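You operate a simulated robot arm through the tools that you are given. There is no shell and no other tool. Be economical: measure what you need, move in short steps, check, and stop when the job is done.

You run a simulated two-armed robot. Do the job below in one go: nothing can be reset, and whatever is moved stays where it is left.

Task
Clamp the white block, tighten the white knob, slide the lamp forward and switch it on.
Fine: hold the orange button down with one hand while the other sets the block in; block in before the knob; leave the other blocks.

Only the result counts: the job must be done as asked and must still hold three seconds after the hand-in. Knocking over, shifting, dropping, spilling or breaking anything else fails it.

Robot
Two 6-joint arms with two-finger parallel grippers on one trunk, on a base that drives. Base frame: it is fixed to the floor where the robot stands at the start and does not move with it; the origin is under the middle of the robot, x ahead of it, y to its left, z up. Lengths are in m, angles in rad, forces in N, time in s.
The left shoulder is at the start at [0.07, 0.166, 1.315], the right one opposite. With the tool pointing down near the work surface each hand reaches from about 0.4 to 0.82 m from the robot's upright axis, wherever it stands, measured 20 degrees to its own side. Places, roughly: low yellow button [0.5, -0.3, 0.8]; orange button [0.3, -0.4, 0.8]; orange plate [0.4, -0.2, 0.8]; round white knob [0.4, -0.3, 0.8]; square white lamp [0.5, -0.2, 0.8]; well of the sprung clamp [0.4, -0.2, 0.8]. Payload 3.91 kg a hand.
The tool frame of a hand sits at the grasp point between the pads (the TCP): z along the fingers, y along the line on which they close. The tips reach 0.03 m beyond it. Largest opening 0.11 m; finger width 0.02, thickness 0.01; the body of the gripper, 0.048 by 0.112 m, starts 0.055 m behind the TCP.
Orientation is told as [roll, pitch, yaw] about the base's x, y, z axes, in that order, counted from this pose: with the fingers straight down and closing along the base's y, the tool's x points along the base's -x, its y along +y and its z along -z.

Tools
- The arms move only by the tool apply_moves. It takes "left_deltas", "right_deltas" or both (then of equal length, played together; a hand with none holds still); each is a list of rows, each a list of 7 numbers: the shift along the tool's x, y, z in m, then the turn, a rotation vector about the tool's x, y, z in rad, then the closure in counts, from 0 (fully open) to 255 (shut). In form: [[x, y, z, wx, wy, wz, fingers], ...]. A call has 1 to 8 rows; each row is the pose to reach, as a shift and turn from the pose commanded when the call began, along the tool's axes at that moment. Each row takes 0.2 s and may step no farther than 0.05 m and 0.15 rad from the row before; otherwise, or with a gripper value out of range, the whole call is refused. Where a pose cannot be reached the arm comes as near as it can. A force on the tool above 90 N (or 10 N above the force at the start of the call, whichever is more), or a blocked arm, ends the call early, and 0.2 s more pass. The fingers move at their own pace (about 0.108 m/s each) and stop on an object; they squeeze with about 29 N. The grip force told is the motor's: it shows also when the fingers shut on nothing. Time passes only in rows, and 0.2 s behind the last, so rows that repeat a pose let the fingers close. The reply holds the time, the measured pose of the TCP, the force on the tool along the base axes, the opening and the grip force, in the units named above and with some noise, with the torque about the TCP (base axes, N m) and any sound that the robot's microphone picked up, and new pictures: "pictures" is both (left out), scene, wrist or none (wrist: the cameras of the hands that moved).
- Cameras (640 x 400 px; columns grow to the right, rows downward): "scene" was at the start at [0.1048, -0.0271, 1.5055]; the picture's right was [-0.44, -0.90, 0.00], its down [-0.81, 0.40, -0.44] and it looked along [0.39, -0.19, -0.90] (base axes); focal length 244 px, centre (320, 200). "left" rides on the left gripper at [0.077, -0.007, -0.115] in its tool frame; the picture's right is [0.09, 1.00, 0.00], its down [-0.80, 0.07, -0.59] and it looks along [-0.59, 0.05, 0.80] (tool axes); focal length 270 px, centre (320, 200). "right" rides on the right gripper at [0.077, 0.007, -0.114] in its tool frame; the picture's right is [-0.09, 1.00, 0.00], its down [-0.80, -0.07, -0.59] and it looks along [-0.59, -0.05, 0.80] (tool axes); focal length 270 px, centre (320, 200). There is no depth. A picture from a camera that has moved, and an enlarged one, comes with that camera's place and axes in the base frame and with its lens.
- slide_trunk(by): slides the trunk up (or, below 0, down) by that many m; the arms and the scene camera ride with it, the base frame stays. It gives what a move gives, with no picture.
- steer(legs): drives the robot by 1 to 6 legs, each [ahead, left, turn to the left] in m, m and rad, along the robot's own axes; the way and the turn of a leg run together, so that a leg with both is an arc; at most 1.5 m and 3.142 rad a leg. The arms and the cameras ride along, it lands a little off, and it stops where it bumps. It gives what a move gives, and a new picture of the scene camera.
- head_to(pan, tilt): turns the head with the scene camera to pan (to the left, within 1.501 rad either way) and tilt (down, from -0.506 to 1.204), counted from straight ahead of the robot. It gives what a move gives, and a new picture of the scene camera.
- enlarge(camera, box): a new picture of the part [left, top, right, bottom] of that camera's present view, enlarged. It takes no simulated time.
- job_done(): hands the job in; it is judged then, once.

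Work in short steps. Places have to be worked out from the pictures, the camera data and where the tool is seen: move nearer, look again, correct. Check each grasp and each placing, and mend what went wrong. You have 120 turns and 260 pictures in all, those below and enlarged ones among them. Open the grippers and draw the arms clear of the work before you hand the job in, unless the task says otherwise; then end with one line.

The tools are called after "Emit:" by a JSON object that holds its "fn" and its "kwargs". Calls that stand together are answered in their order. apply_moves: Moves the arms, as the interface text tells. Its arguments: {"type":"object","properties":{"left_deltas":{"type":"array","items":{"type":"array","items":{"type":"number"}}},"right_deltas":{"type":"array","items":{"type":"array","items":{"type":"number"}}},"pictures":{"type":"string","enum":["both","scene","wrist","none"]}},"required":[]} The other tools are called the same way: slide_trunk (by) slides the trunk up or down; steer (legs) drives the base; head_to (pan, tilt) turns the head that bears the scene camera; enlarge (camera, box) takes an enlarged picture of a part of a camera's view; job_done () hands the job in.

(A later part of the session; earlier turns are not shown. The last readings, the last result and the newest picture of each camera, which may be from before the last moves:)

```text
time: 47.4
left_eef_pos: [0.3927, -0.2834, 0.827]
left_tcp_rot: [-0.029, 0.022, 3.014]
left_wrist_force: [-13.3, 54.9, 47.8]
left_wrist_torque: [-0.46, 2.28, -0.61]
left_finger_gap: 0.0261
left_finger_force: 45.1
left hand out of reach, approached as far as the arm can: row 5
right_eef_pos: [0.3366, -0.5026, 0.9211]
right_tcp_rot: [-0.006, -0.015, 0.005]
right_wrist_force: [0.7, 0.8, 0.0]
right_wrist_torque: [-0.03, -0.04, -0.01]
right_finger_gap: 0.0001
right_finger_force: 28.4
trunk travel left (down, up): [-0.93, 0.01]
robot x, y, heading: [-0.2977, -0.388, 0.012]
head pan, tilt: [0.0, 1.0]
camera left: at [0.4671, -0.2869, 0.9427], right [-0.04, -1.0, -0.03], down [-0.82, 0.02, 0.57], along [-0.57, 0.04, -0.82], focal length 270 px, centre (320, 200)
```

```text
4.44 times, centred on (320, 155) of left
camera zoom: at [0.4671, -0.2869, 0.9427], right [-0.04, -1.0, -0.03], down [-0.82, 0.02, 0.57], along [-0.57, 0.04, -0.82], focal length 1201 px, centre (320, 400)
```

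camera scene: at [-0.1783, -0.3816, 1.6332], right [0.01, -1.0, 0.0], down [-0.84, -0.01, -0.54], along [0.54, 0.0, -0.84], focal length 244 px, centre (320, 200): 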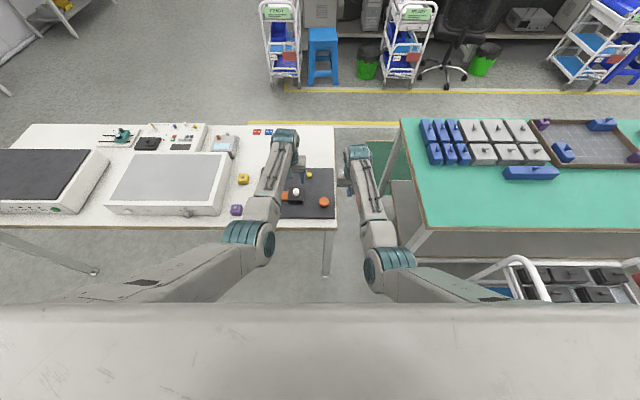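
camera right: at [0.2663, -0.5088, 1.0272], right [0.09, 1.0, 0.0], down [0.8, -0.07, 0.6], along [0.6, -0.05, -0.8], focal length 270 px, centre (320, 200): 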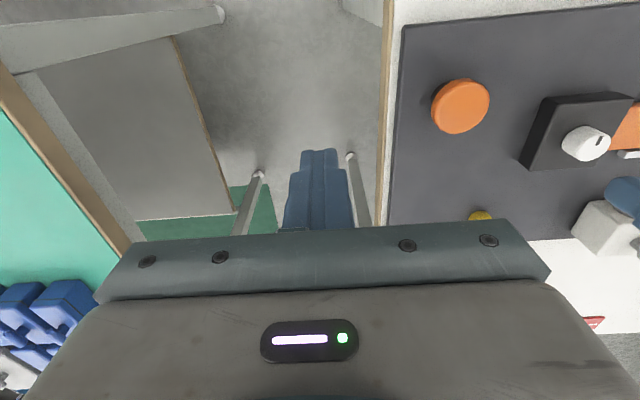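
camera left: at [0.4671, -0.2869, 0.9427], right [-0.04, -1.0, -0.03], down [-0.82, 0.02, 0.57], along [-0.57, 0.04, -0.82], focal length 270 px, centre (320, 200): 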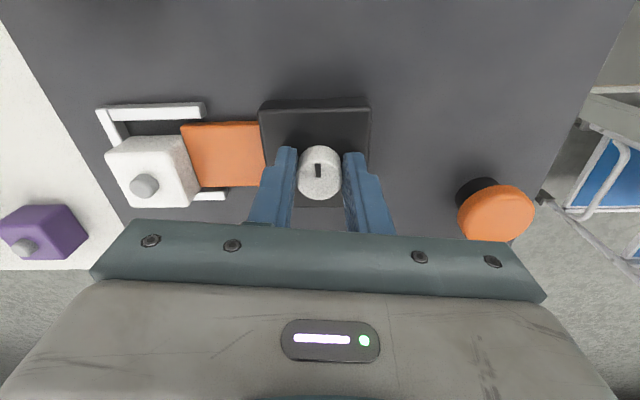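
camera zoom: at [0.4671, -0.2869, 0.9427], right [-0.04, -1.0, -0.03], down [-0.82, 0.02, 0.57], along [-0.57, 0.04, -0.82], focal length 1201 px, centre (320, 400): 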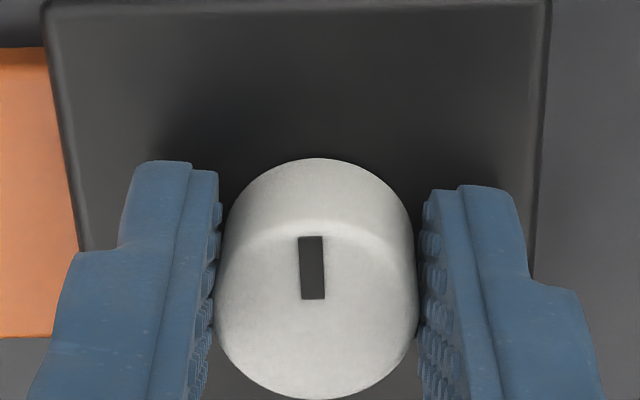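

The wrist reached its limit after about 3.2 rad, with the knob having perhaps lagged a little. I open, rise and unwind, then regrip to test for a stop.

Emit:
{"fn": "apply_moves", "kwargs": {"left_deltas": [[0, 0, 0, 0, 0, 0, 120], [0, 0, 0, 0, 0, -0.05, 120], [0, 0, -0.03, 0, 0, -0.15, 120], [0, 0, -0.03, 0, 0, -0.3, 120], [0, 0, -0.03, 0, 0, -0.45, 120], [0, 0, -0.03, 0, 0, -0.6, 120], [0, 0, -0.03, 0, 0, -0.75, 120], [0, 0, -0.03, 0, 0, -0.9, 120]], "pictures": "wrist"}}

```text
time: 49.2
left_eef_pos: [0.4037, -0.3026, 0.8377]
left_tcp_rot: [-0.011, 0.022, -2.371]
left_wrist_force: [-19.0, 25.7, -9.2]
left_wrist_torque: [0.13, 0.5, 0.04]
left_finger_gap: 0.0737
left_finger_force: 16.2
left hand out of reach, approached as far as the arm can: row 3, 4, 5, 6, 7, 8
right_eef_pos: [0.3426, -0.5123, 0.9152]
right_tcp_rot: [0.0, -0.008, 0.001]
right_wrist_force: [0.1, -0.1, 0.0]
right_wrist_torque: [-0.01, -0.01, 0.0]
right_finger_gap: 0.0003
right_finger_force: 29.1
trunk travel left (down, up): [-0.93, 0.01]
robot x, y, heading: [-0.298, -0.387, 0.006]
head pan, tilt: [0.0, 1.0]
camera left: at [0.4531, -0.2449, 0.9534], right [0.76, -0.65, -0.01], down [-0.53, -0.62, 0.58], along [-0.38, -0.43, -0.82], focal length 270 px, centre (320, 200)
```

left: 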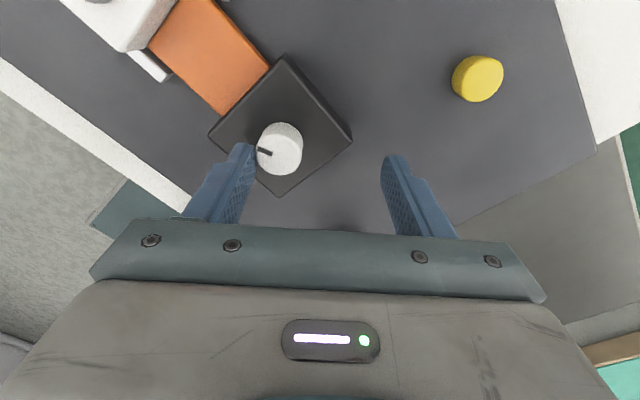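

A finger now leans on the knob from the side because the twisted arm cannot hold position. I move the hand back to centre along the tool's -y while unwinding.

Emit:
{"fn": "apply_moves", "kwargs": {"left_deltas": [[0, -0.008, 0, 0, 0, 0, 100], [0, -0.015, 0, 0, 0, 0, 100], [0, -0.015, 0, 0, 0, 0, 100]], "pictures": "wrist"}}

```text
time: 50.0
left_eef_pos: [0.4059, -0.2995, 0.834]
left_tcp_rot: [-0.006, 0.025, -2.373]
left_wrist_force: [-8.0, 5.8, 2.7]
left_wrist_torque: [0.11, 0.3, -0.01]
left_finger_gap: 0.072
left_finger_force: 4.4
left hand out of reach, approached as far as the arm can: row 1, 2, 3
right_eef_pos: [0.343, -0.5152, 0.9146]
right_tcp_rot: [0.0, -0.008, -0.002]
right_wrist_force: [0.4, 0.3, -0.3]
right_wrist_torque: [0.03, 0.03, 0.03]
right_finger_gap: 0.0002
right_finger_force: 29.3
trunk travel left (down, up): [-0.93, 0.01]
robot x, y, heading: [-0.2974, -0.3905, 0.006]
head pan, tilt: [0.0, 1.0]
camera left: at [0.4548, -0.2412, 0.9502], right [0.75, -0.66, 0.0], down [-0.54, -0.62, 0.57], along [-0.38, -0.43, -0.82], focal length 270 px, centre (320, 200)
```

left: 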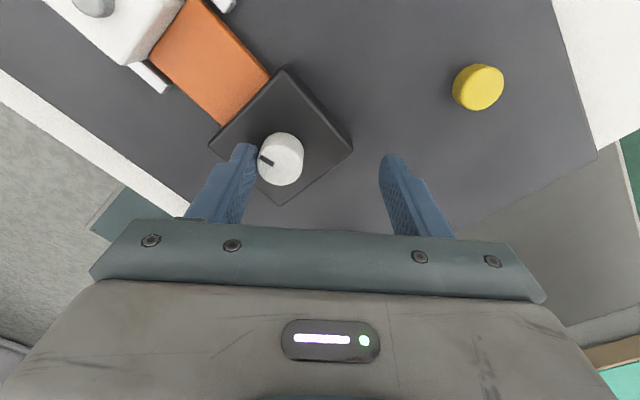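

Emit:
{"fn": "apply_moves", "kwargs": {"left_deltas": [[0, -0.005, 0, 0, 0, -0.15, 90], [0, -0.01, 0, 0, 0, -0.3, 90], [0, -0.015, 0, 0, 0, -0.45, 90], [0, -0.02, 0, 0, 0, -0.6, 90]], "pictures": "both"}}

```text
time: 51.0
left_eef_pos: [0.4017, -0.2847, 0.8267]
left_tcp_rot: [0.011, 0.028, -1.77]
left_wrist_force: [3.2, 4.1, 11.1]
left_wrist_torque: [0.14, 0.37, -0.25]
left_finger_gap: 0.0702
left_finger_force: 0.1
left hand out of reach, approached as far as the arm can: row 1, 2, 3, 4
right_eef_pos: [0.3422, -0.5143, 0.9156]
right_tcp_rot: [0.001, -0.007, -0.001]
right_wrist_force: [0.7, 0.6, -0.5]
right_wrist_torque: [-0.02, -0.01, -0.01]
right_finger_gap: 0.0
right_finger_force: 29.7
trunk travel left (down, up): [-0.93, 0.01]
robot x, y, heading: [-0.3015, -0.3855, 0.007]
head pan, tilt: [0.0, 1.0]
camera scene: at [-0.1806, -0.3855, 1.6337], right [0.01, -1.0, 0.0], down [-0.84, -0.01, -0.54], along [0.54, 0.0, -0.84], focal length 244 px, centre (320, 200)
camera left: at [0.4102, -0.2085, 0.9429], right [0.99, -0.11, 0.01], down [-0.1, -0.81, 0.57], along [-0.05, -0.57, -0.82], focal length 270 px, centre (320, 200)
```

scene: 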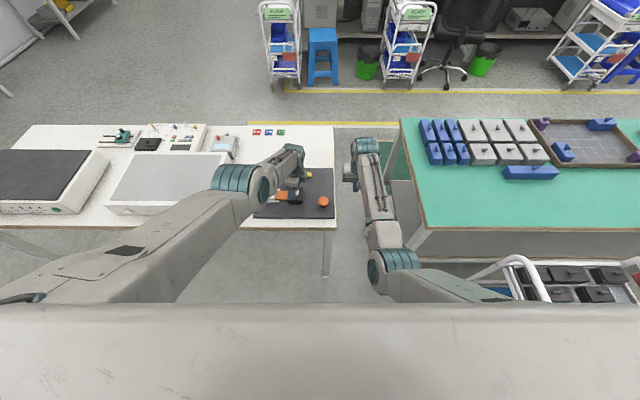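
left: 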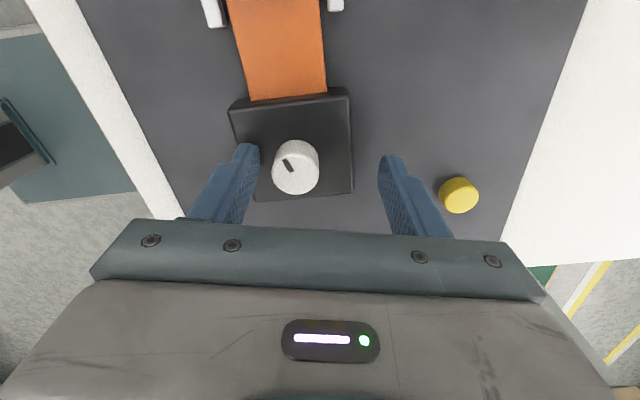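

The elbow has swung to another posture during the twist. I try to lift straight up and unwind toward the normal yaw.

Emit:
{"fn": "apply_moves", "kwargs": {"left_deltas": [[0, 0, -0.02, 0, 0, 0, 90], [0, 0, -0.04, 0, 0, 0, 90], [0, 0, -0.06, 0, 0, -0.15, 90], [0, 0, -0.06, 0, 0, -0.3, 90], [0, 0, -0.06, 0, 0, -0.45, 90], [0, 0, -0.06, 0, 0, -0.6, 90]], "pictures": "both"}}

```text
time: 52.4
left_eef_pos: [0.4284, -0.2948, 0.8691]
left_tcp_rot: [0.019, 0.016, -1.172]
left_wrist_force: [0.0, -1.0, 0.1]
left_wrist_torque: [0.0, 0.01, 0.02]
left_finger_gap: 0.0713
left_finger_force: 0.1
left hand out of reach, approached as far as the arm can: row 1, 2, 3, 4, 5, 6
right_eef_pos: [0.3428, -0.5158, 0.9135]
right_tcp_rot: [0.001, -0.006, 0.001]
right_wrist_force: [0.1, -0.3, -1.3]
right_wrist_torque: [0.02, 0.03, 0.02]
right_finger_gap: 0.0
right_finger_force: 29.3
trunk travel left (down, up): [-0.93, 0.01]
robot x, y, heading: [-0.2959, -0.3917, 0.006]
head pan, tilt: [0.0, 1.0]
camera scene: at [-0.1783, -0.3866, 1.6333], right [0.01, -1.0, 0.0], down [-0.84, -0.01, -0.54], along [0.54, 0.0, -0.84], focal length 244 px, centre (320, 200)
camera left: at [0.3914, -0.2273, 0.9851], right [0.88, 0.47, 0.02], down [0.37, -0.72, 0.58], along [0.29, -0.51, -0.81], focal length 270 px, centre (320, 200)
```

scene: 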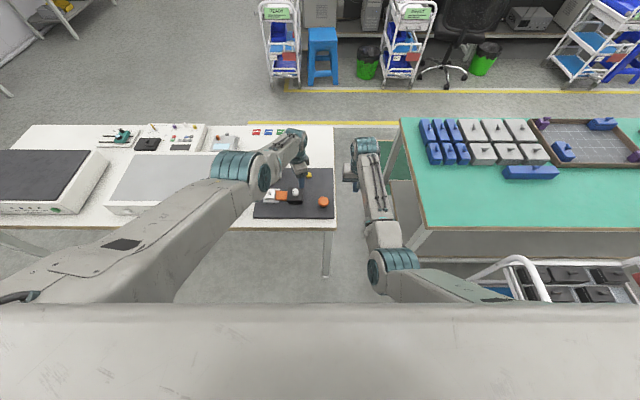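
left: 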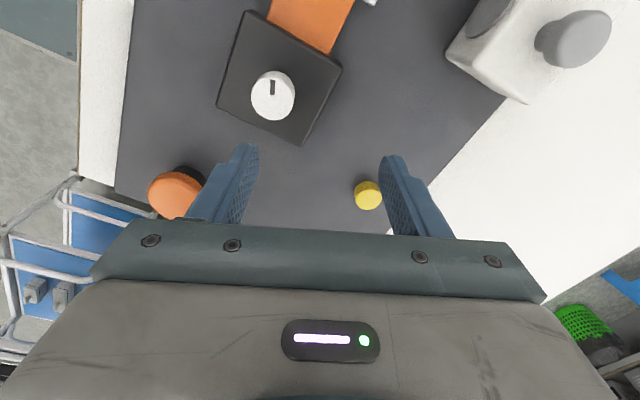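

The hand is free of the knob. I keep raising and unwinding to yaw 0 to recover the normal arm posture.

Emit:
{"fn": "apply_moves", "kwargs": {"left_deltas": [[0, 0, -0.02, 0, 0, -0.15, 90], [0, 0, -0.04, 0, 0, -0.3, 90], [0, 0, -0.06, 0, 0, -0.45, 90], [0, 0, -0.06, 0, 0, -0.6, 90], [0, 0, -0.06, 0, 0, -0.75, 90], [0, 0, -0.06, 0, 0, -0.9, 90], [0, 0, -0.06, 0, 0, -1.05, 90], [0, 0, -0.06, 0, 0, -1.17, 90]], "pictures": "both"}}

```text
time: 54.2
left_eef_pos: [0.4526, -0.3036, 0.9176]
left_tcp_rot: [0.024, -0.01, -0.003]
left_wrist_force: [-0.1, 0.6, -1.4]
left_wrist_torque: [0.0, 0.01, 0.0]
left_finger_gap: 0.0711
left_finger_force: 0.0
left hand out of reach, approached as far as the arm can: row 1, 2, 3, 4, 5, 6, 7, 8
right_eef_pos: [0.3436, -0.5147, 0.9126]
right_tcp_rot: [0.002, -0.007, -0.001]
right_wrist_force: [-0.1, -0.4, -0.3]
right_wrist_torque: [-0.03, -0.01, 0.0]
right_finger_gap: 0.0
right_finger_force: 28.7
trunk travel left (down, up): [-0.93, 0.01]
robot x, y, heading: [-0.2941, -0.3875, 0.002]
head pan, tilt: [0.0, 1.0]
camera scene: at [-0.1782, -0.3864, 1.6332], right [0.01, -1.0, 0.0], down [-0.84, -0.01, -0.54], along [0.54, 0.0, -0.84], focal length 244 px, centre (320, 200)
camera left: at [0.3745, -0.3109, 1.0321], right [-0.09, 1.0, 0.02], down [0.8, 0.06, 0.6], along [0.6, 0.07, -0.8], focal length 270 px, centre (320, 200)
```

scene: 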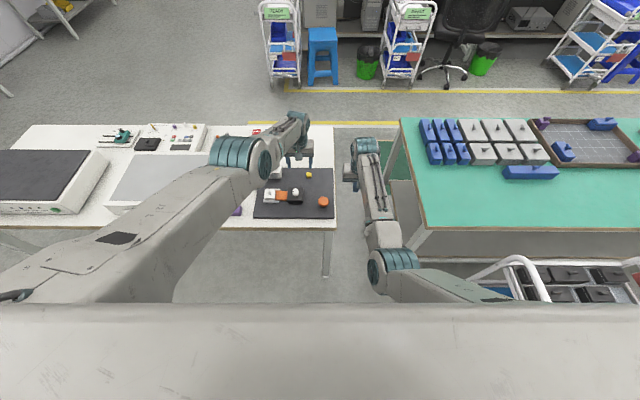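
left: 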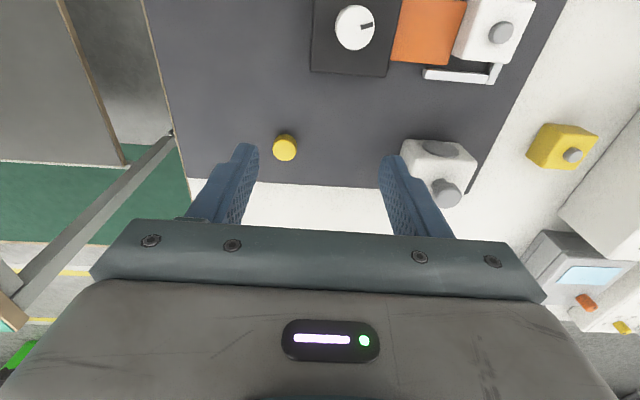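

Emit:
{"fn": "enlarge", "kwargs": {"camera": "left", "box": [290, 0, 450, 100]}}

Emit:
{"fn": "enlarge", "kwargs": {"camera": "scene", "box": [245, 140, 345, 230]}}

```text
4.00 times, centred on (370, 50) of left
camera zoom: at [0.3745, -0.3109, 1.0321], right [-0.09, 1.0, 0.02], down [0.8, 0.06, 0.6], along [0.6, 0.07, -0.8], focal length 1081 px, centre (120, 800)
```

zoom: 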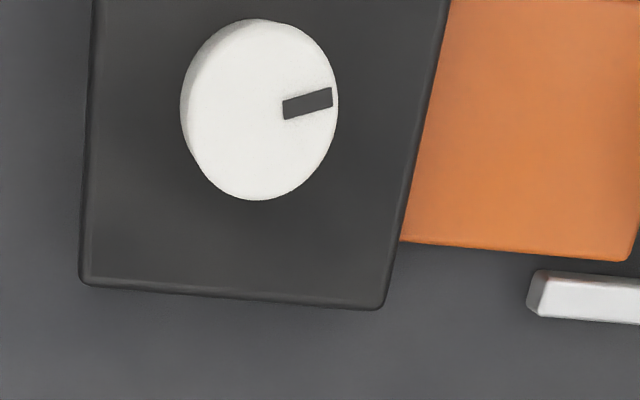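

```text
4.44 times, centred on (295, 185) of scene
camera zoom: at [-0.1782, -0.3864, 1.6332], right [0.01, -1.0, 0.0], down [-0.84, -0.01, -0.54], along [0.54, 0.0, -0.84], focal length 1084 px, centre (431, 267)
```

zoom: 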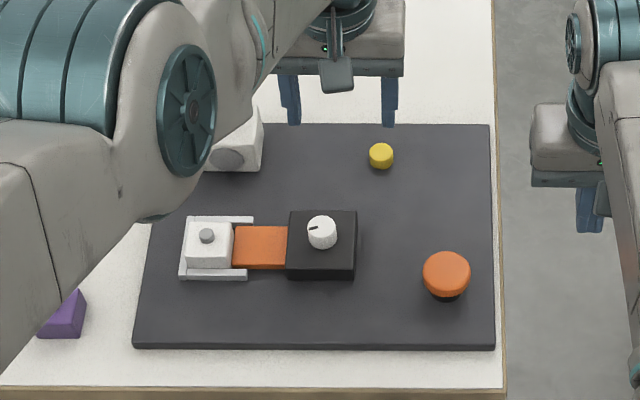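

The knob's mark now points to +y. I try to bring the left hand back toward the robot to undo the odd elbow posture.

Emit:
{"fn": "apply_moves", "kwargs": {"left_deltas": [[0.03, 0.02, 0, 0.02, 0, 0, 90], [0.06, 0.04, 0, 0.02, 0, 0, 90], [0.09, 0.06, 0, 0.02, 0, 0, 90], [0.12, 0.08, 0, 0.02, 0, 0, 90]], "pictures": "scene"}}

Emit:
{"fn": "enlarge", "kwargs": {"camera": "scene", "box": [245, 140, 345, 230]}}

```text
time: 55.2
left_eef_pos: [0.4354, -0.2378, 0.8616]
left_tcp_rot: [0.001, -0.01, -0.004]
left_wrist_force: [1.5, -0.5, 0.7]
left_wrist_torque: [0.0, -0.01, 0.01]
left_finger_gap: 0.0714
left_finger_force: 0.0
left hand out of reach, approached as far as the arm can: row 1, 2, 3, 4
right_eef_pos: [0.344, -0.5136, 0.9128]
right_tcp_rot: [0.0, -0.007, -0.002]
right_wrist_force: [-0.2, -0.5, 0.3]
right_wrist_torque: [0.0, 0.0, 0.03]
right_finger_gap: 0.0002
right_finger_force: 28.8
trunk travel left (down, up): [-0.93, 0.01]
robot x, y, heading: [-0.2997, -0.3925, 0.011]
head pan, tilt: [0.0, 1.0]
camera scene: at [-0.1781, -0.3851, 1.6332], right [0.01, -1.0, 0.0], down [-0.84, -0.01, -0.54], along [0.54, 0.0, -0.84], focal length 244 px, centre (320, 200)
```

scene: 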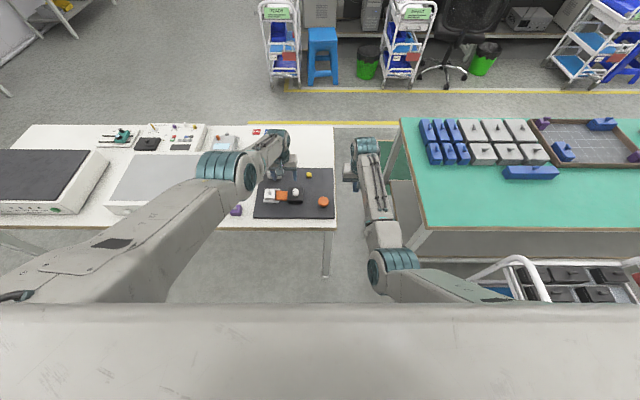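

```text
4.44 times, centred on (295, 185) of scene
camera zoom: at [-0.1781, -0.3851, 1.6332], right [0.01, -1.0, 0.0], down [-0.84, -0.01, -0.54], along [0.54, 0.0, -0.84], focal length 1084 px, centre (431, 267)
```

zoom: 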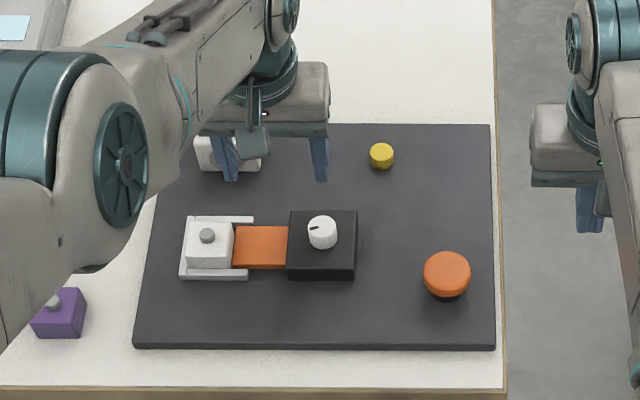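

The knob stands still. The left arm is at a posture limit, so I'll do the rest with the right arm and park the left: out, left and up.

Emit:
{"fn": "apply_moves", "kwargs": {"left_deltas": [[-0.02, 0.0, -0.04, 0, 0, 0, 90], [-0.05, 0.02, -0.07, 0, 0, 0, 90], [-0.08, 0.05, -0.1, 0, 0, 0, 90], [-0.1, 0.09, -0.12, 0, 0, 0, 90], [-0.12, 0.13, -0.12, 0, 0, 0, 90], [-0.12, 0.17, -0.12, 0, 0, 0, 90]], "pictures": "scene"}}

```text
refused: row 3 steps farther than a row can; nothing moved
```

Emit:
{"fn": "apply_moves", "kwargs": {"left_deltas": [[-0.02, 0.0, -0.04, 0, 0, 0, 90], [-0.045, 0.015, -0.07, 0, 0, 0, 90], [-0.07, 0.04, -0.1, 0, 0, 0, 90], [-0.09, 0.075, -0.12, 0, 0, 0, 90], [-0.11, 0.115, -0.12, 0, 0, 0, 90], [-0.11, 0.16, -0.12, 0, 0, 0, 90]], "pictures": "scene"}}

```text
time: 56.6
left_eef_pos: [0.4933, -0.0964, 0.9944]
left_tcp_rot: [-0.004, -0.014, -0.003]
left_wrist_force: [0.7, -0.2, 0.7]
left_wrist_torque: [0.01, 0.04, 0.0]
left_finger_gap: 0.0712
left_finger_force: 0.0
left hand out of reach, approached as far as the arm can: row 2, 3, 4, 5, 6
right_eef_pos: [0.3432, -0.5117, 0.9128]
right_tcp_rot: [-0.003, -0.007, -0.002]
right_wrist_force: [0.6, 1.5, 0.4]
right_wrist_torque: [-0.01, 0.01, -0.01]
right_finger_gap: 0.0002
right_finger_force: 29.3
trunk travel left (down, up): [-0.93, 0.01]
robot x, y, heading: [-0.3003, -0.387, 0.005]
head pan, tilt: [0.0, 1.0]
camera scene: at [-0.1787, -0.3807, 1.6333], right [0.01, -1.0, 0.0], down [-0.84, -0.01, -0.54], along [0.54, 0.0, -0.84], focal length 244 px, centre (320, 200)
```

scene: 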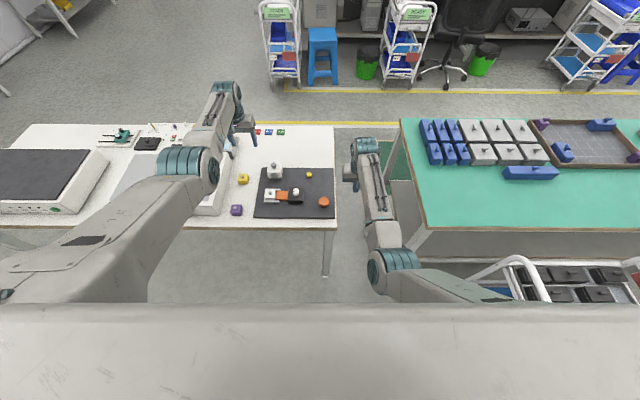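

Left is parked high and clear. I drive 0.235 to the left so the right hand comes over the knob.

Emit:
{"fn": "steer", "kwargs": {"legs": [[0, 0.235, 0]]}}

Emit:
{"fn": "apply_moves", "kwargs": {"right_deltas": [[-0.02, 0, 0, 0, 0, 0, 120], [-0.045, 0, 0, 0, 0, 0, 120]], "pictures": "wrist"}}

Emit:
{"fn": "enlarge", "kwargs": {"camera": "right", "box": [240, 40, 400, 180]}}

```text
time: 58.4
left_eef_pos: [0.4916, 0.1296, 0.9951]
left_tcp_rot: [0.003, -0.012, -0.006]
left_wrist_force: [0.1, 0.2, 0.6]
left_wrist_torque: [-0.01, 0.03, 0.0]
left_finger_gap: 0.0712
left_finger_force: 0.0
right_eef_pos: [0.3421, -0.2853, 0.9132]
right_tcp_rot: [0.002, -0.007, -0.005]
right_wrist_force: [0.5, 0.0, -0.4]
right_wrist_torque: [0.03, -0.04, 0.0]
right_finger_gap: 0.0
right_finger_force: 28.9
trunk travel left (down, up): [-0.93, 0.01]
robot x, y, heading: [-0.2995, -0.1539, 0.008]
head pan, tilt: [0.0, 1.0]
camera scene: at [-0.1797, -0.1564, 1.6333], right [0.0, -1.0, 0.0], down [-0.84, 0.0, -0.54], along [0.54, 0.0, -0.84], focal length 244 px, centre (320, 200)
```

scene: 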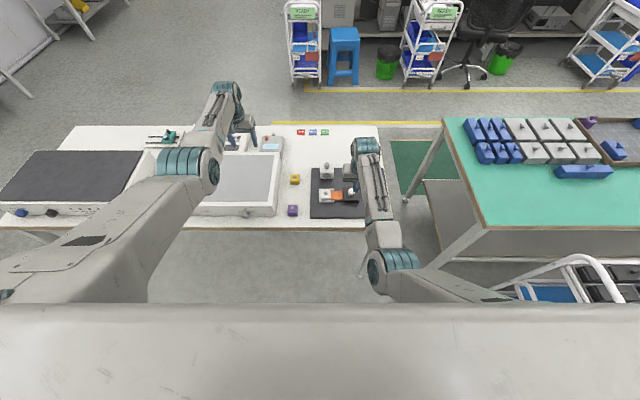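

```text
time: 59.0
left_eef_pos: [0.4924, 0.1306, 0.9924]
left_tcp_rot: [0.004, -0.01, -0.003]
left_wrist_force: [-0.5, 0.0, 0.5]
left_wrist_torque: [0.01, 0.04, 0.05]
left_finger_gap: 0.0713
left_finger_force: 0.1
right_eef_pos: [0.3886, -0.2853, 0.9143]
right_tcp_rot: [0.003, -0.007, -0.005]
right_wrist_force: [-0.5, -0.4, -0.3]
right_wrist_torque: [-0.01, 0.0, 0.0]
right_finger_gap: 0.0583
right_finger_force: 0.0
trunk travel left (down, up): [-0.93, 0.01]
robot x, y, heading: [-0.2973, -0.1536, 0.003]
head pan, tilt: [0.0, 1.0]
camera right: at [0.3118, -0.2793, 1.0268], right [0.09, 1.0, 0.0], down [0.8, -0.08, 0.6], along [0.6, -0.05, -0.8], focal length 270 px, centre (320, 200)
```

right: 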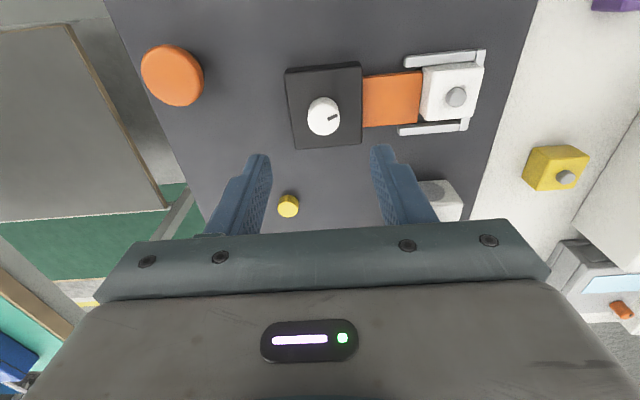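

```text
2.86 times, centred on (320, 110) of right
camera zoom: at [0.3118, -0.2793, 1.0268], right [0.09, 1.0, 0.0], down [0.8, -0.08, 0.6], along [0.6, -0.05, -0.8], focal length 772 px, centre (320, 457)
```

zoom: 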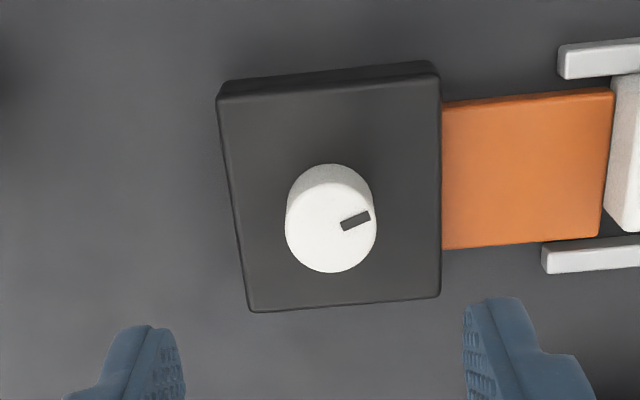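

Knob centre ≈(0.391, -0.282). I centre over it and pre-rotate the right hand 1.0 rad counter-clockwise so that each clockwise turn stays within the wrist's range.

Emit:
{"fn": "apply_moves", "kwargs": {"right_deltas": [[-0.0025, 0.0035, 0.01, 0, 0, -0.15, 120], [-0.0025, 0.0035, 0.02, 0, 0, -0.3, 120], [-0.0025, 0.0035, 0.03, 0, 0, -0.45, 120], [-0.0025, 0.0035, 0.04, 0, 0, -0.6, 120], [-0.0025, 0.0035, 0.05, 0, 0, -0.75, 120], [-0.0025, 0.0035, 0.05, 0, 0, -0.9, 120], [-0.0025, 0.0035, 0.05, 0, 0, -1.0, 120]], "pictures": "wrist"}}

```text
time: 60.5
left_eef_pos: [0.4919, 0.1326, 0.9944]
left_tcp_rot: [0.001, -0.011, -0.005]
left_wrist_force: [0.0, -1.1, 0.1]
left_wrist_torque: [0.02, 0.0, 0.0]
left_finger_gap: 0.0713
left_finger_force: 0.0
right_eef_pos: [0.3898, -0.2798, 0.863]
right_tcp_rot: [-0.006, -0.003, 0.999]
right_wrist_force: [0.3, 0.1, 0.4]
right_wrist_torque: [-0.01, 0.04, -0.01]
right_finger_gap: 0.0581
right_finger_force: 0.0
trunk travel left (down, up): [-0.93, 0.01]
robot x, y, heading: [-0.2947, -0.1542, 0.006]
head pan, tilt: [0.0, 1.0]
camera right: at [0.3424, -0.3419, 0.9769], right [-0.79, 0.61, 0.0], down [0.49, 0.63, 0.6], along [0.37, 0.47, -0.8], focal length 270 px, centre (320, 200)
```

right: 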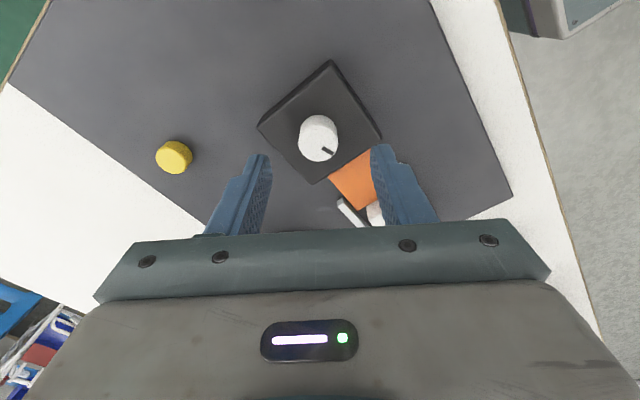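

Aligned within 2–3 mm. I descend to TCP 0.828 and close on the knob.

Emit:
{"fn": "apply_moves", "kwargs": {"right_deltas": [[0.001, -0.001, 0.015, 0, 0, 0, 120], [0.001, -0.001, 0.03, 0, 0, 0, 120], [0.001, -0.001, 0.035, 0, 0, 0, 120], [0.001, -0.001, 0.035, 0, 0, 0, 255], [0.001, -0.001, 0.035, 0, 0, 0, 255]], "pictures": "wrist"}}

```text
time: 61.8
left_eef_pos: [0.4919, 0.1333, 0.9945]
left_tcp_rot: [0.001, -0.011, -0.004]
left_wrist_force: [0.0, 0.0, 0.1]
left_wrist_torque: [-0.01, -0.02, -0.04]
left_finger_gap: 0.0711
left_finger_force: 0.1
right_eef_pos: [0.3896, -0.2809, 0.8286]
right_tcp_rot: [-0.005, -0.006, 0.996]
right_wrist_force: [-0.4, 0.9, -0.7]
right_wrist_torque: [0.49, 0.36, 0.01]
right_finger_gap: 0.0255
right_finger_force: 44.8
trunk travel left (down, up): [-0.93, 0.01]
robot x, y, heading: [-0.2991, -0.1551, 0.003]
head pan, tilt: [0.0, 1.0]
camera right: at [0.3423, -0.344, 0.942], right [-0.79, 0.62, 0.0], down [0.49, 0.63, 0.6], along [0.37, 0.47, -0.8], focal length 270 px, centre (320, 200)
```

right: 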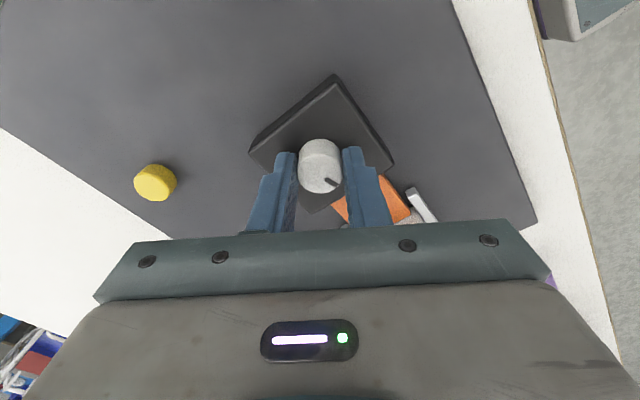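

Gripped cleanly with little side load. I turn clockwise 1.2 rad, watching torque.

Emit:
{"fn": "apply_moves", "kwargs": {"right_deltas": [[0, 0, 0, 0, 0, 0.15, 255], [0, 0, 0, 0, 0, 0.3, 255], [0, 0, 0, 0, 0, 0.45, 255], [0, 0, 0, 0, 0, 0.6, 255], [0, 0, 0, 0, 0, 0.75, 255], [0, 0, 0, 0, 0, 0.9, 255], [0, 0, 0, 0, 0, 1.05, 255], [0, 0, 0, 0, 0, 1.2, 255]], "pictures": "wrist"}}

Emit:
{"fn": "enlarge", "kwargs": {"camera": "right", "box": [260, 110, 380, 200]}}

```text
time: 63.5
left_eef_pos: [0.4902, 0.1325, 0.9944]
left_tcp_rot: [0.001, -0.014, -0.005]
left_wrist_force: [0.6, 0.7, 0.2]
left_wrist_torque: [-0.01, -0.01, -0.01]
left_finger_gap: 0.0711
left_finger_force: 0.0
right_eef_pos: [0.3882, -0.2818, 0.8276]
right_tcp_rot: [0.001, -0.008, -0.206]
right_wrist_force: [-2.5, -2.3, -0.9]
right_wrist_torque: [-0.73, -0.1, 0.02]
right_finger_gap: 0.0255
right_finger_force: 45.0
trunk travel left (down, up): [-0.93, 0.01]
robot x, y, heading: [-0.2948, -0.1564, 0.003]
head pan, tilt: [0.0, 1.0]
camera right: at [0.3158, -0.2607, 0.9419], right [0.29, 0.96, 0.0], down [0.77, -0.23, 0.6], along [0.57, -0.17, -0.8], focal length 270 px, centre (320, 200)
```

right: 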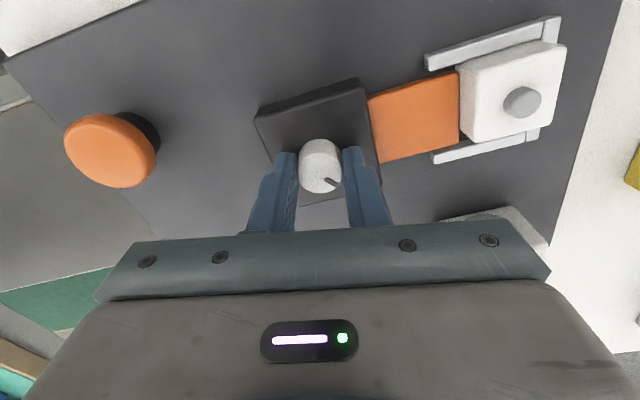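

```text
4.44 times, centred on (320, 155) of right
camera zoom: at [0.3158, -0.2607, 0.9419], right [0.29, 0.96, 0.0], down [0.77, -0.23, 0.6], along [0.57, -0.17, -0.8], focal length 1201 px, centre (320, 400)
```

zoom: 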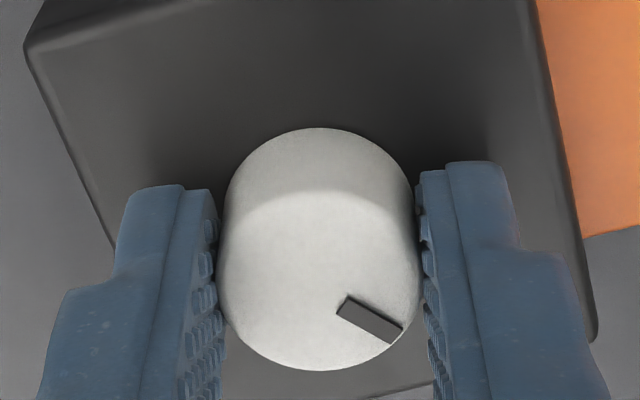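

The knob follows; no stop yet. Another 1.2 rad.

Emit:
{"fn": "apply_moves", "kwargs": {"right_deltas": [[0, 0, 0, 0, 0, 0.15, 255], [0, 0, 0, 0, 0, 0.3, 255], [0, 0, 0, 0, 0, 0.45, 255], [0, 0, 0, 0, 0, 0.6, 255], [0, 0, 0, 0, 0, 0.75, 255], [0, 0, 0, 0, 0, 0.9, 255], [0, 0, 0, 0, 0, 1.05, 255], [0, 0, 0, 0, 0, 1.2, 255]], "pictures": "wrist"}}

Emit:
{"fn": "enlarge", "kwargs": {"camera": "right", "box": [260, 110, 380, 200]}}

```text
time: 65.3
left_eef_pos: [0.4907, 0.1324, 0.9961]
left_tcp_rot: [0.002, -0.011, -0.005]
left_wrist_force: [-0.1, 0.8, 1.0]
left_wrist_torque: [0.0, 0.0, -0.01]
left_finger_gap: 0.0711
left_finger_force: 0.0
right_eef_pos: [0.3893, -0.2822, 0.829]
right_tcp_rot: [0.004, 0.002, -1.407]
right_wrist_force: [-6.9, -3.2, -2.3]
right_wrist_torque: [-0.42, 0.58, 0.38]
right_finger_gap: 0.0253
right_finger_force: 45.1
trunk travel left (down, up): [-0.93, 0.01]
robot x, y, heading: [-0.2996, -0.1557, 0.005]
head pan, tilt: [0.0, 1.0]
camera right: at [0.3837, -0.2054, 0.9426], right [1.0, 0.08, 0.0], down [0.06, -0.8, 0.59], along [0.05, -0.59, -0.81], focal length 270 px, centre (320, 200)
```

right: 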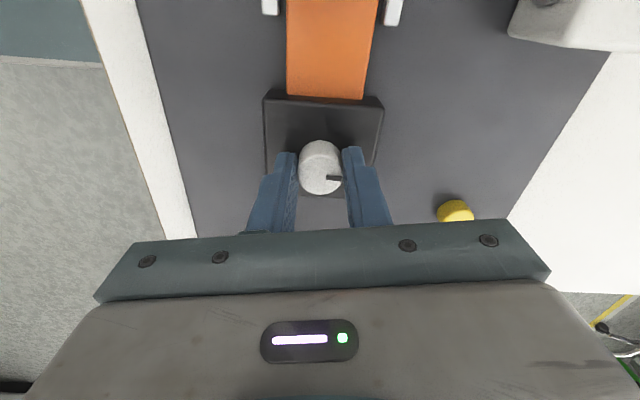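

```text
4.44 times, centred on (320, 155) of right
camera zoom: at [0.3837, -0.2054, 0.9426], right [1.0, 0.08, 0.0], down [0.06, -0.8, 0.59], along [0.05, -0.59, -0.81], focal length 1201 px, centre (320, 400)
```

zoom: 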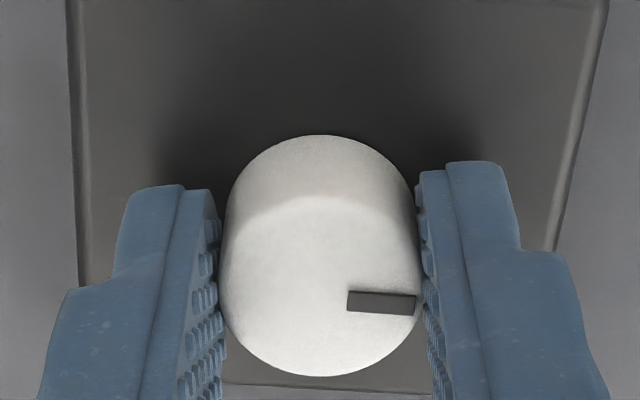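

Torque now reads 0.38 N·m and the mark lags in the fingers: the knob is at its stop (half a turn from the start). I open and rise straight up.

Emit:
{"fn": "apply_moves", "kwargs": {"right_deltas": [[0, 0, 0, 0, 0, 0, 120], [0, 0, 0, 0, 0, 0, 120], [0, 0, -0.02, 0, 0, 0, 120], [0, 0, -0.05, 0, 0, 0, 120], [0, 0, -0.08, 0, 0, 0, 120]], "pictures": "wrist"}}

Emit:
{"fn": "enlarge", "kwargs": {"camera": "right", "box": [240, 30, 400, 170]}}

```text
time: 66.5
left_eef_pos: [0.4917, 0.1319, 0.9946]
left_tcp_rot: [0.002, -0.012, -0.005]
left_wrist_force: [-0.5, 0.0, 0.6]
left_wrist_torque: [0.0, 0.0, -0.01]
left_finger_gap: 0.0712
left_finger_force: 0.0
right_eef_pos: [0.3898, -0.2812, 0.91]
right_tcp_rot: [0.007, -0.001, -1.404]
right_wrist_force: [-0.5, 0.4, 0.4]
right_wrist_torque: [0.03, 0.02, 0.01]
right_finger_gap: 0.0583
right_finger_force: 0.1
trunk travel left (down, up): [-0.93, 0.01]
robot x, y, heading: [-0.2961, -0.1566, 0.008]
head pan, tilt: [0.0, 1.0]
camera right: at [0.3836, -0.205, 1.0236], right [1.0, 0.08, 0.01], down [0.06, -0.8, 0.59], along [0.05, -0.59, -0.8], focal length 270 px, centre (320, 200)
```

right: 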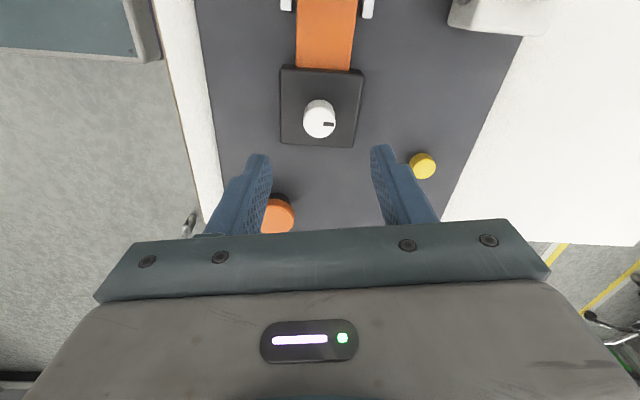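

```text
2.86 times, centred on (320, 100) of right
camera zoom: at [0.3836, -0.205, 1.0236], right [1.0, 0.08, 0.01], down [0.06, -0.8, 0.59], along [0.05, -0.59, -0.8], focal length 772 px, centre (320, 486)
```

zoom: 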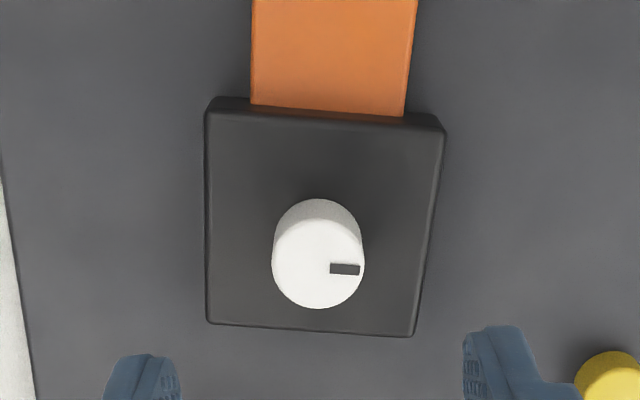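

The knob stays at its stop. I unwind the hand, then drive 0.12 left so the right hand can reach the lamp.

Emit:
{"fn": "apply_moves", "kwargs": {"right_deltas": [[0, 0, -0.01, 0, 0, -0.15, 120], [0, 0, -0.02, 0, 0, -0.3, 120], [0, 0, -0.03, 0, 0, -0.45, 120], [0, 0, -0.03, 0, 0, -0.6, 120], [0, 0, -0.03, 0, 0, -0.75, 120], [0, 0, -0.03, 0, 0, -0.9, 120], [0, 0, -0.03, 0, 0, -1.05, 120], [0, 0, -0.03, 0, 0, -1.2, 120]], "pictures": "none"}}

Emit:
{"fn": "apply_moves", "kwargs": {"right_deltas": [[0, 0, 0, 0, 0, -0.15, 60], [0, 0, 0, 0, 0, -0.204, 60]], "pictures": "none"}}

Emit:
{"fn": "steer", "kwargs": {"legs": [[0, 0.12, 0]]}}

Emit:
{"fn": "enlarge", "kwargs": {"camera": "right", "box": [160, 0, 480, 200]}}

```text
time: 68.3
left_eef_pos: [0.4912, 0.1329, 0.9943]
left_tcp_rot: [0.001, -0.011, -0.005]
left_wrist_force: [0.6, 0.4, 0.3]
left_wrist_torque: [0.0, -0.03, -0.01]
left_finger_gap: 0.0712
left_finger_force: 0.0
right_eef_pos: [0.3886, -0.2799, 0.9389]
right_tcp_rot: [0.001, -0.006, -0.202]
right_wrist_force: [-0.9, -0.2, 0.0]
right_wrist_torque: [0.01, 0.0, 0.02]
right_finger_gap: 0.0581
right_finger_force: 0.1
trunk travel left (down, up): [-0.93, 0.01]
robot x, y, heading: [-0.3016, -0.153, 0.003]
head pan, tilt: [0.0, 1.0]
```

```text
time: 69.0
left_eef_pos: [0.4912, 0.1318, 0.9946]
left_tcp_rot: [0.002, -0.011, -0.005]
left_wrist_force: [-0.3, 0.0, -0.3]
left_wrist_torque: [0.01, -0.03, 0.0]
left_finger_gap: 0.0713
left_finger_force: 0.0
right_eef_pos: [0.3883, -0.2818, 0.9388]
right_tcp_rot: [0.003, -0.007, 0.002]
right_wrist_force: [1.1, -0.3, -0.4]
right_wrist_torque: [0.01, -0.03, 0.03]
right_finger_gap: 0.0842
right_finger_force: 0.1
trunk travel left (down, up): [-0.93, 0.01]
robot x, y, heading: [-0.304, -0.1559, 0.003]
head pan, tilt: [0.0, 1.0]
```

```text
time: 70.2
left_eef_pos: [0.4924, 0.2493, 0.9948]
left_tcp_rot: [0.005, -0.012, -0.006]
left_wrist_force: [0.0, 0.5, 0.4]
left_wrist_torque: [0.02, 0.01, -0.02]
left_finger_gap: 0.0711
left_finger_force: 0.1
right_eef_pos: [0.389, -0.1651, 0.9387]
right_tcp_rot: [0.004, -0.007, 0.001]
right_wrist_force: [0.7, -0.8, 0.0]
right_wrist_torque: [0.02, 0.0, 0.02]
right_finger_gap: 0.084
right_finger_force: 0.1
trunk travel left (down, up): [-0.93, 0.01]
robot x, y, heading: [-0.2985, -0.0345, -0.001]
head pan, tilt: [0.0, 1.0]
camera scene: at [-0.1803, -0.0379, 1.6333], right [0.0, -1.0, 0.0], down [-0.84, 0.0, -0.54], along [0.54, 0.0, -0.84], focal length 244 px, centre (320, 200)
```

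scene: 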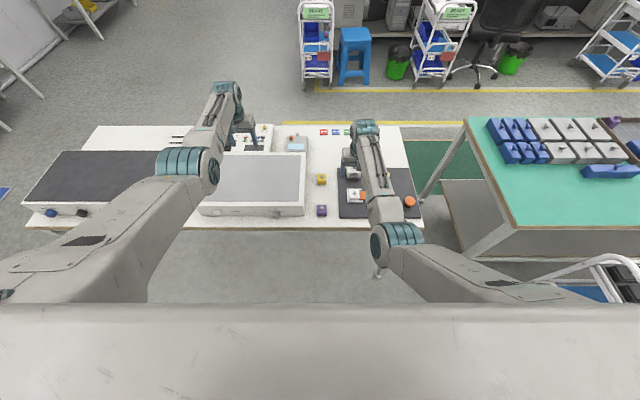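

```text
2.00 times, centred on (320, 100) of right
camera zoom: at [0.312, -0.16, 1.0519], right [0.09, 1.0, 0.0], down [0.8, -0.07, 0.6], along [0.6, -0.05, -0.8], focal length 541 px, centre (320, 400)
```

zoom: 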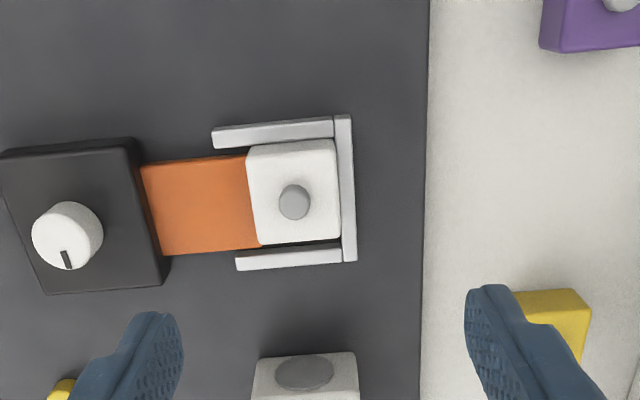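

Clamp and knob look right. I move the right hand forward over the lamp to look at it closely.

Emit:
{"fn": "apply_moves", "kwargs": {"right_deltas": [[-0.04, -0.005, -0.01, 0, 0, 0, 60], [-0.08, -0.01, -0.02, 0, 0, 0, 60], [-0.11, -0.012, -0.02, 0, 0, 0, 60]], "pictures": "wrist"}}

Emit:
{"fn": "enlarge", "kwargs": {"camera": "right", "box": [240, 60, 400, 200]}}

```text
time: 71.0
left_eef_pos: [0.4914, 0.2513, 0.9933]
left_tcp_rot: [0.001, -0.012, -0.008]
left_wrist_force: [-0.1, -0.8, -0.3]
left_wrist_torque: [0.01, -0.05, -0.02]
left_finger_gap: 0.071
left_finger_force: 0.0
right_eef_pos: [0.4827, -0.1747, 0.9627]
right_tcp_rot: [0.001, -0.007, -0.002]
right_wrist_force: [-0.4, -0.2, 0.0]
right_wrist_torque: [0.0, 0.02, 0.01]
right_finger_gap: 0.0842
right_finger_force: 0.1
right hand out of reach, approached as far as the arm can: row 3
trunk travel left (down, up): [-0.93, 0.01]
robot x, y, heading: [-0.3011, -0.0355, 0.005]
head pan, tilt: [0.0, 1.0]
camera right: at [0.4051, -0.1687, 1.0762], right [0.09, 1.0, 0.0], down [0.8, -0.07, 0.6], along [0.6, -0.05, -0.8], focal length 270 px, centre (320, 200)
```

right: 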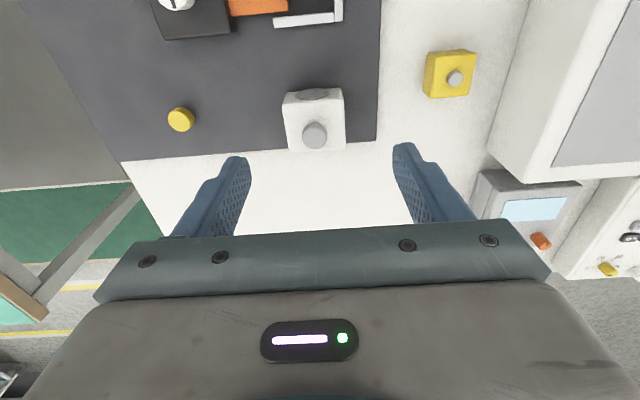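

```text
2.86 times, centred on (320, 130) of right
camera zoom: at [0.4051, -0.1687, 1.0762], right [0.09, 1.0, 0.0], down [0.8, -0.07, 0.6], along [0.6, -0.05, -0.8], focal length 772 px, centre (320, 400)
```

zoom: 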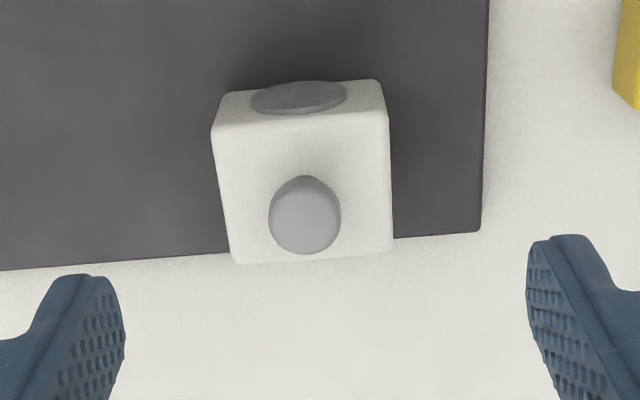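

The lamp's knob is at about (0.503, -0.182, top 0.847); the lens faces -x towards the clamp. I'm at the edge of reach, so I drive 0.1 ahead, then bring the hand back over the handle.

Emit:
{"fn": "steer", "kwargs": {"legs": [[0.1, 0, 0]]}}

Emit:
{"fn": "apply_moves", "kwargs": {"right_deltas": [[0.03, 0, 0.01, 0, 0, 0, 90], [0.06, 0, 0.02, 0, 0, 0, 120], [0.08, -0.007, 0.03, 0, 0, 0, 120], [0.08, -0.007, 0.06, 0, 0, 0, 120]], "pictures": "wrist"}}

Emit:
{"fn": "enlarge", "kwargs": {"camera": "right", "box": [240, 60, 400, 200]}}

```text
time: 72.1
left_eef_pos: [0.5872, 0.2508, 0.9973]
left_tcp_rot: [0.001, -0.016, -0.004]
left_wrist_force: [-0.7, 0.5, 0.4]
left_wrist_torque: [0.01, -0.04, -0.01]
left_finger_gap: 0.0713
left_finger_force: 0.1
right_eef_pos: [0.5779, -0.1744, 0.9655]
right_tcp_rot: [0.003, -0.009, 0.001]
right_wrist_force: [0.1, 0.2, -0.2]
right_wrist_torque: [-0.02, 0.0, -0.01]
right_finger_gap: 0.0841
right_finger_force: 0.1
trunk travel left (down, up): [-0.93, 0.01]
robot x, y, heading: [-0.1996, -0.0387, 0.009]
head pan, tilt: [0.0, 1.0]
camera scene: at [-0.0879, -0.0338, 1.634], right [0.0, -1.0, 0.0], down [-0.84, 0.0, -0.54], along [0.54, 0.0, -0.84], focal length 244 px, centre (320, 200)
```

scene: 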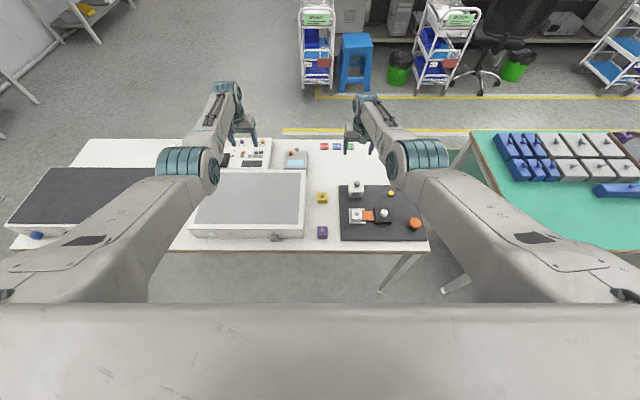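

```text
time: 73.1
left_eef_pos: [0.5913, 0.2512, 0.9929]
left_tcp_rot: [0.002, -0.01, -0.005]
left_wrist_force: [0.2, 0.3, 0.7]
left_wrist_torque: [0.04, 0.01, 0.02]
left_finger_gap: 0.0711
left_finger_force: 0.0
right_eef_pos: [0.5024, -0.1819, 0.903]
right_tcp_rot: [0.001, -0.005, 0.002]
right_wrist_force: [0.1, -0.7, 0.3]
right_wrist_torque: [-0.02, 0.02, -0.01]
right_finger_gap: 0.0582
right_finger_force: 0.1
trunk travel left (down, up): [-0.93, 0.01]
robot x, y, heading: [-0.2, -0.0328, 0.01]
head pan, tilt: [0.0, 1.0]
camera right: at [0.4259, -0.1772, 1.0154], right [0.09, 1.0, 0.0], down [0.8, -0.07, 0.6], along [0.6, -0.05, -0.8], focal length 270 px, centre (320, 200)
```

right: 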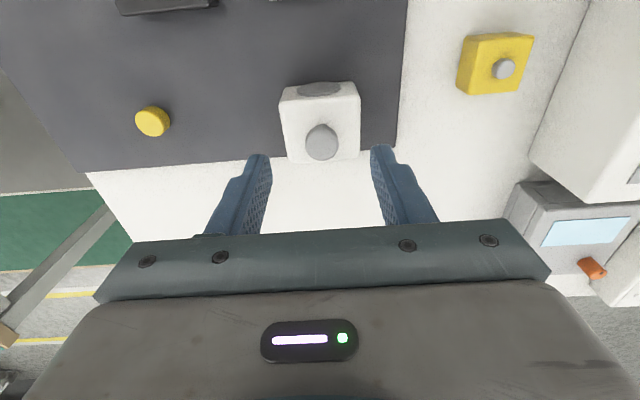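

```text
2.86 times, centred on (320, 130) of right
camera zoom: at [0.4259, -0.1772, 1.0154], right [0.09, 1.0, 0.0], down [0.8, -0.07, 0.6], along [0.6, -0.05, -0.8], focal length 772 px, centre (320, 400)
```

zoom: 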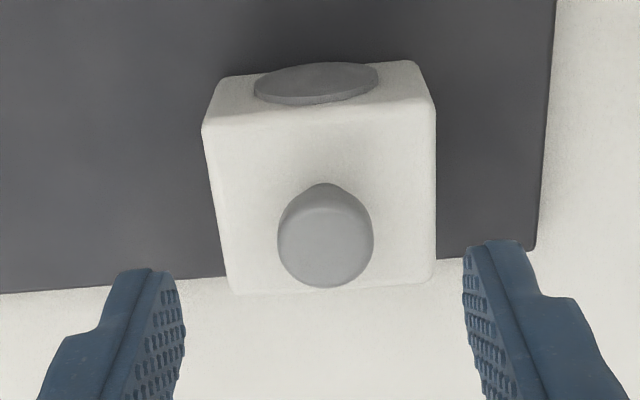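

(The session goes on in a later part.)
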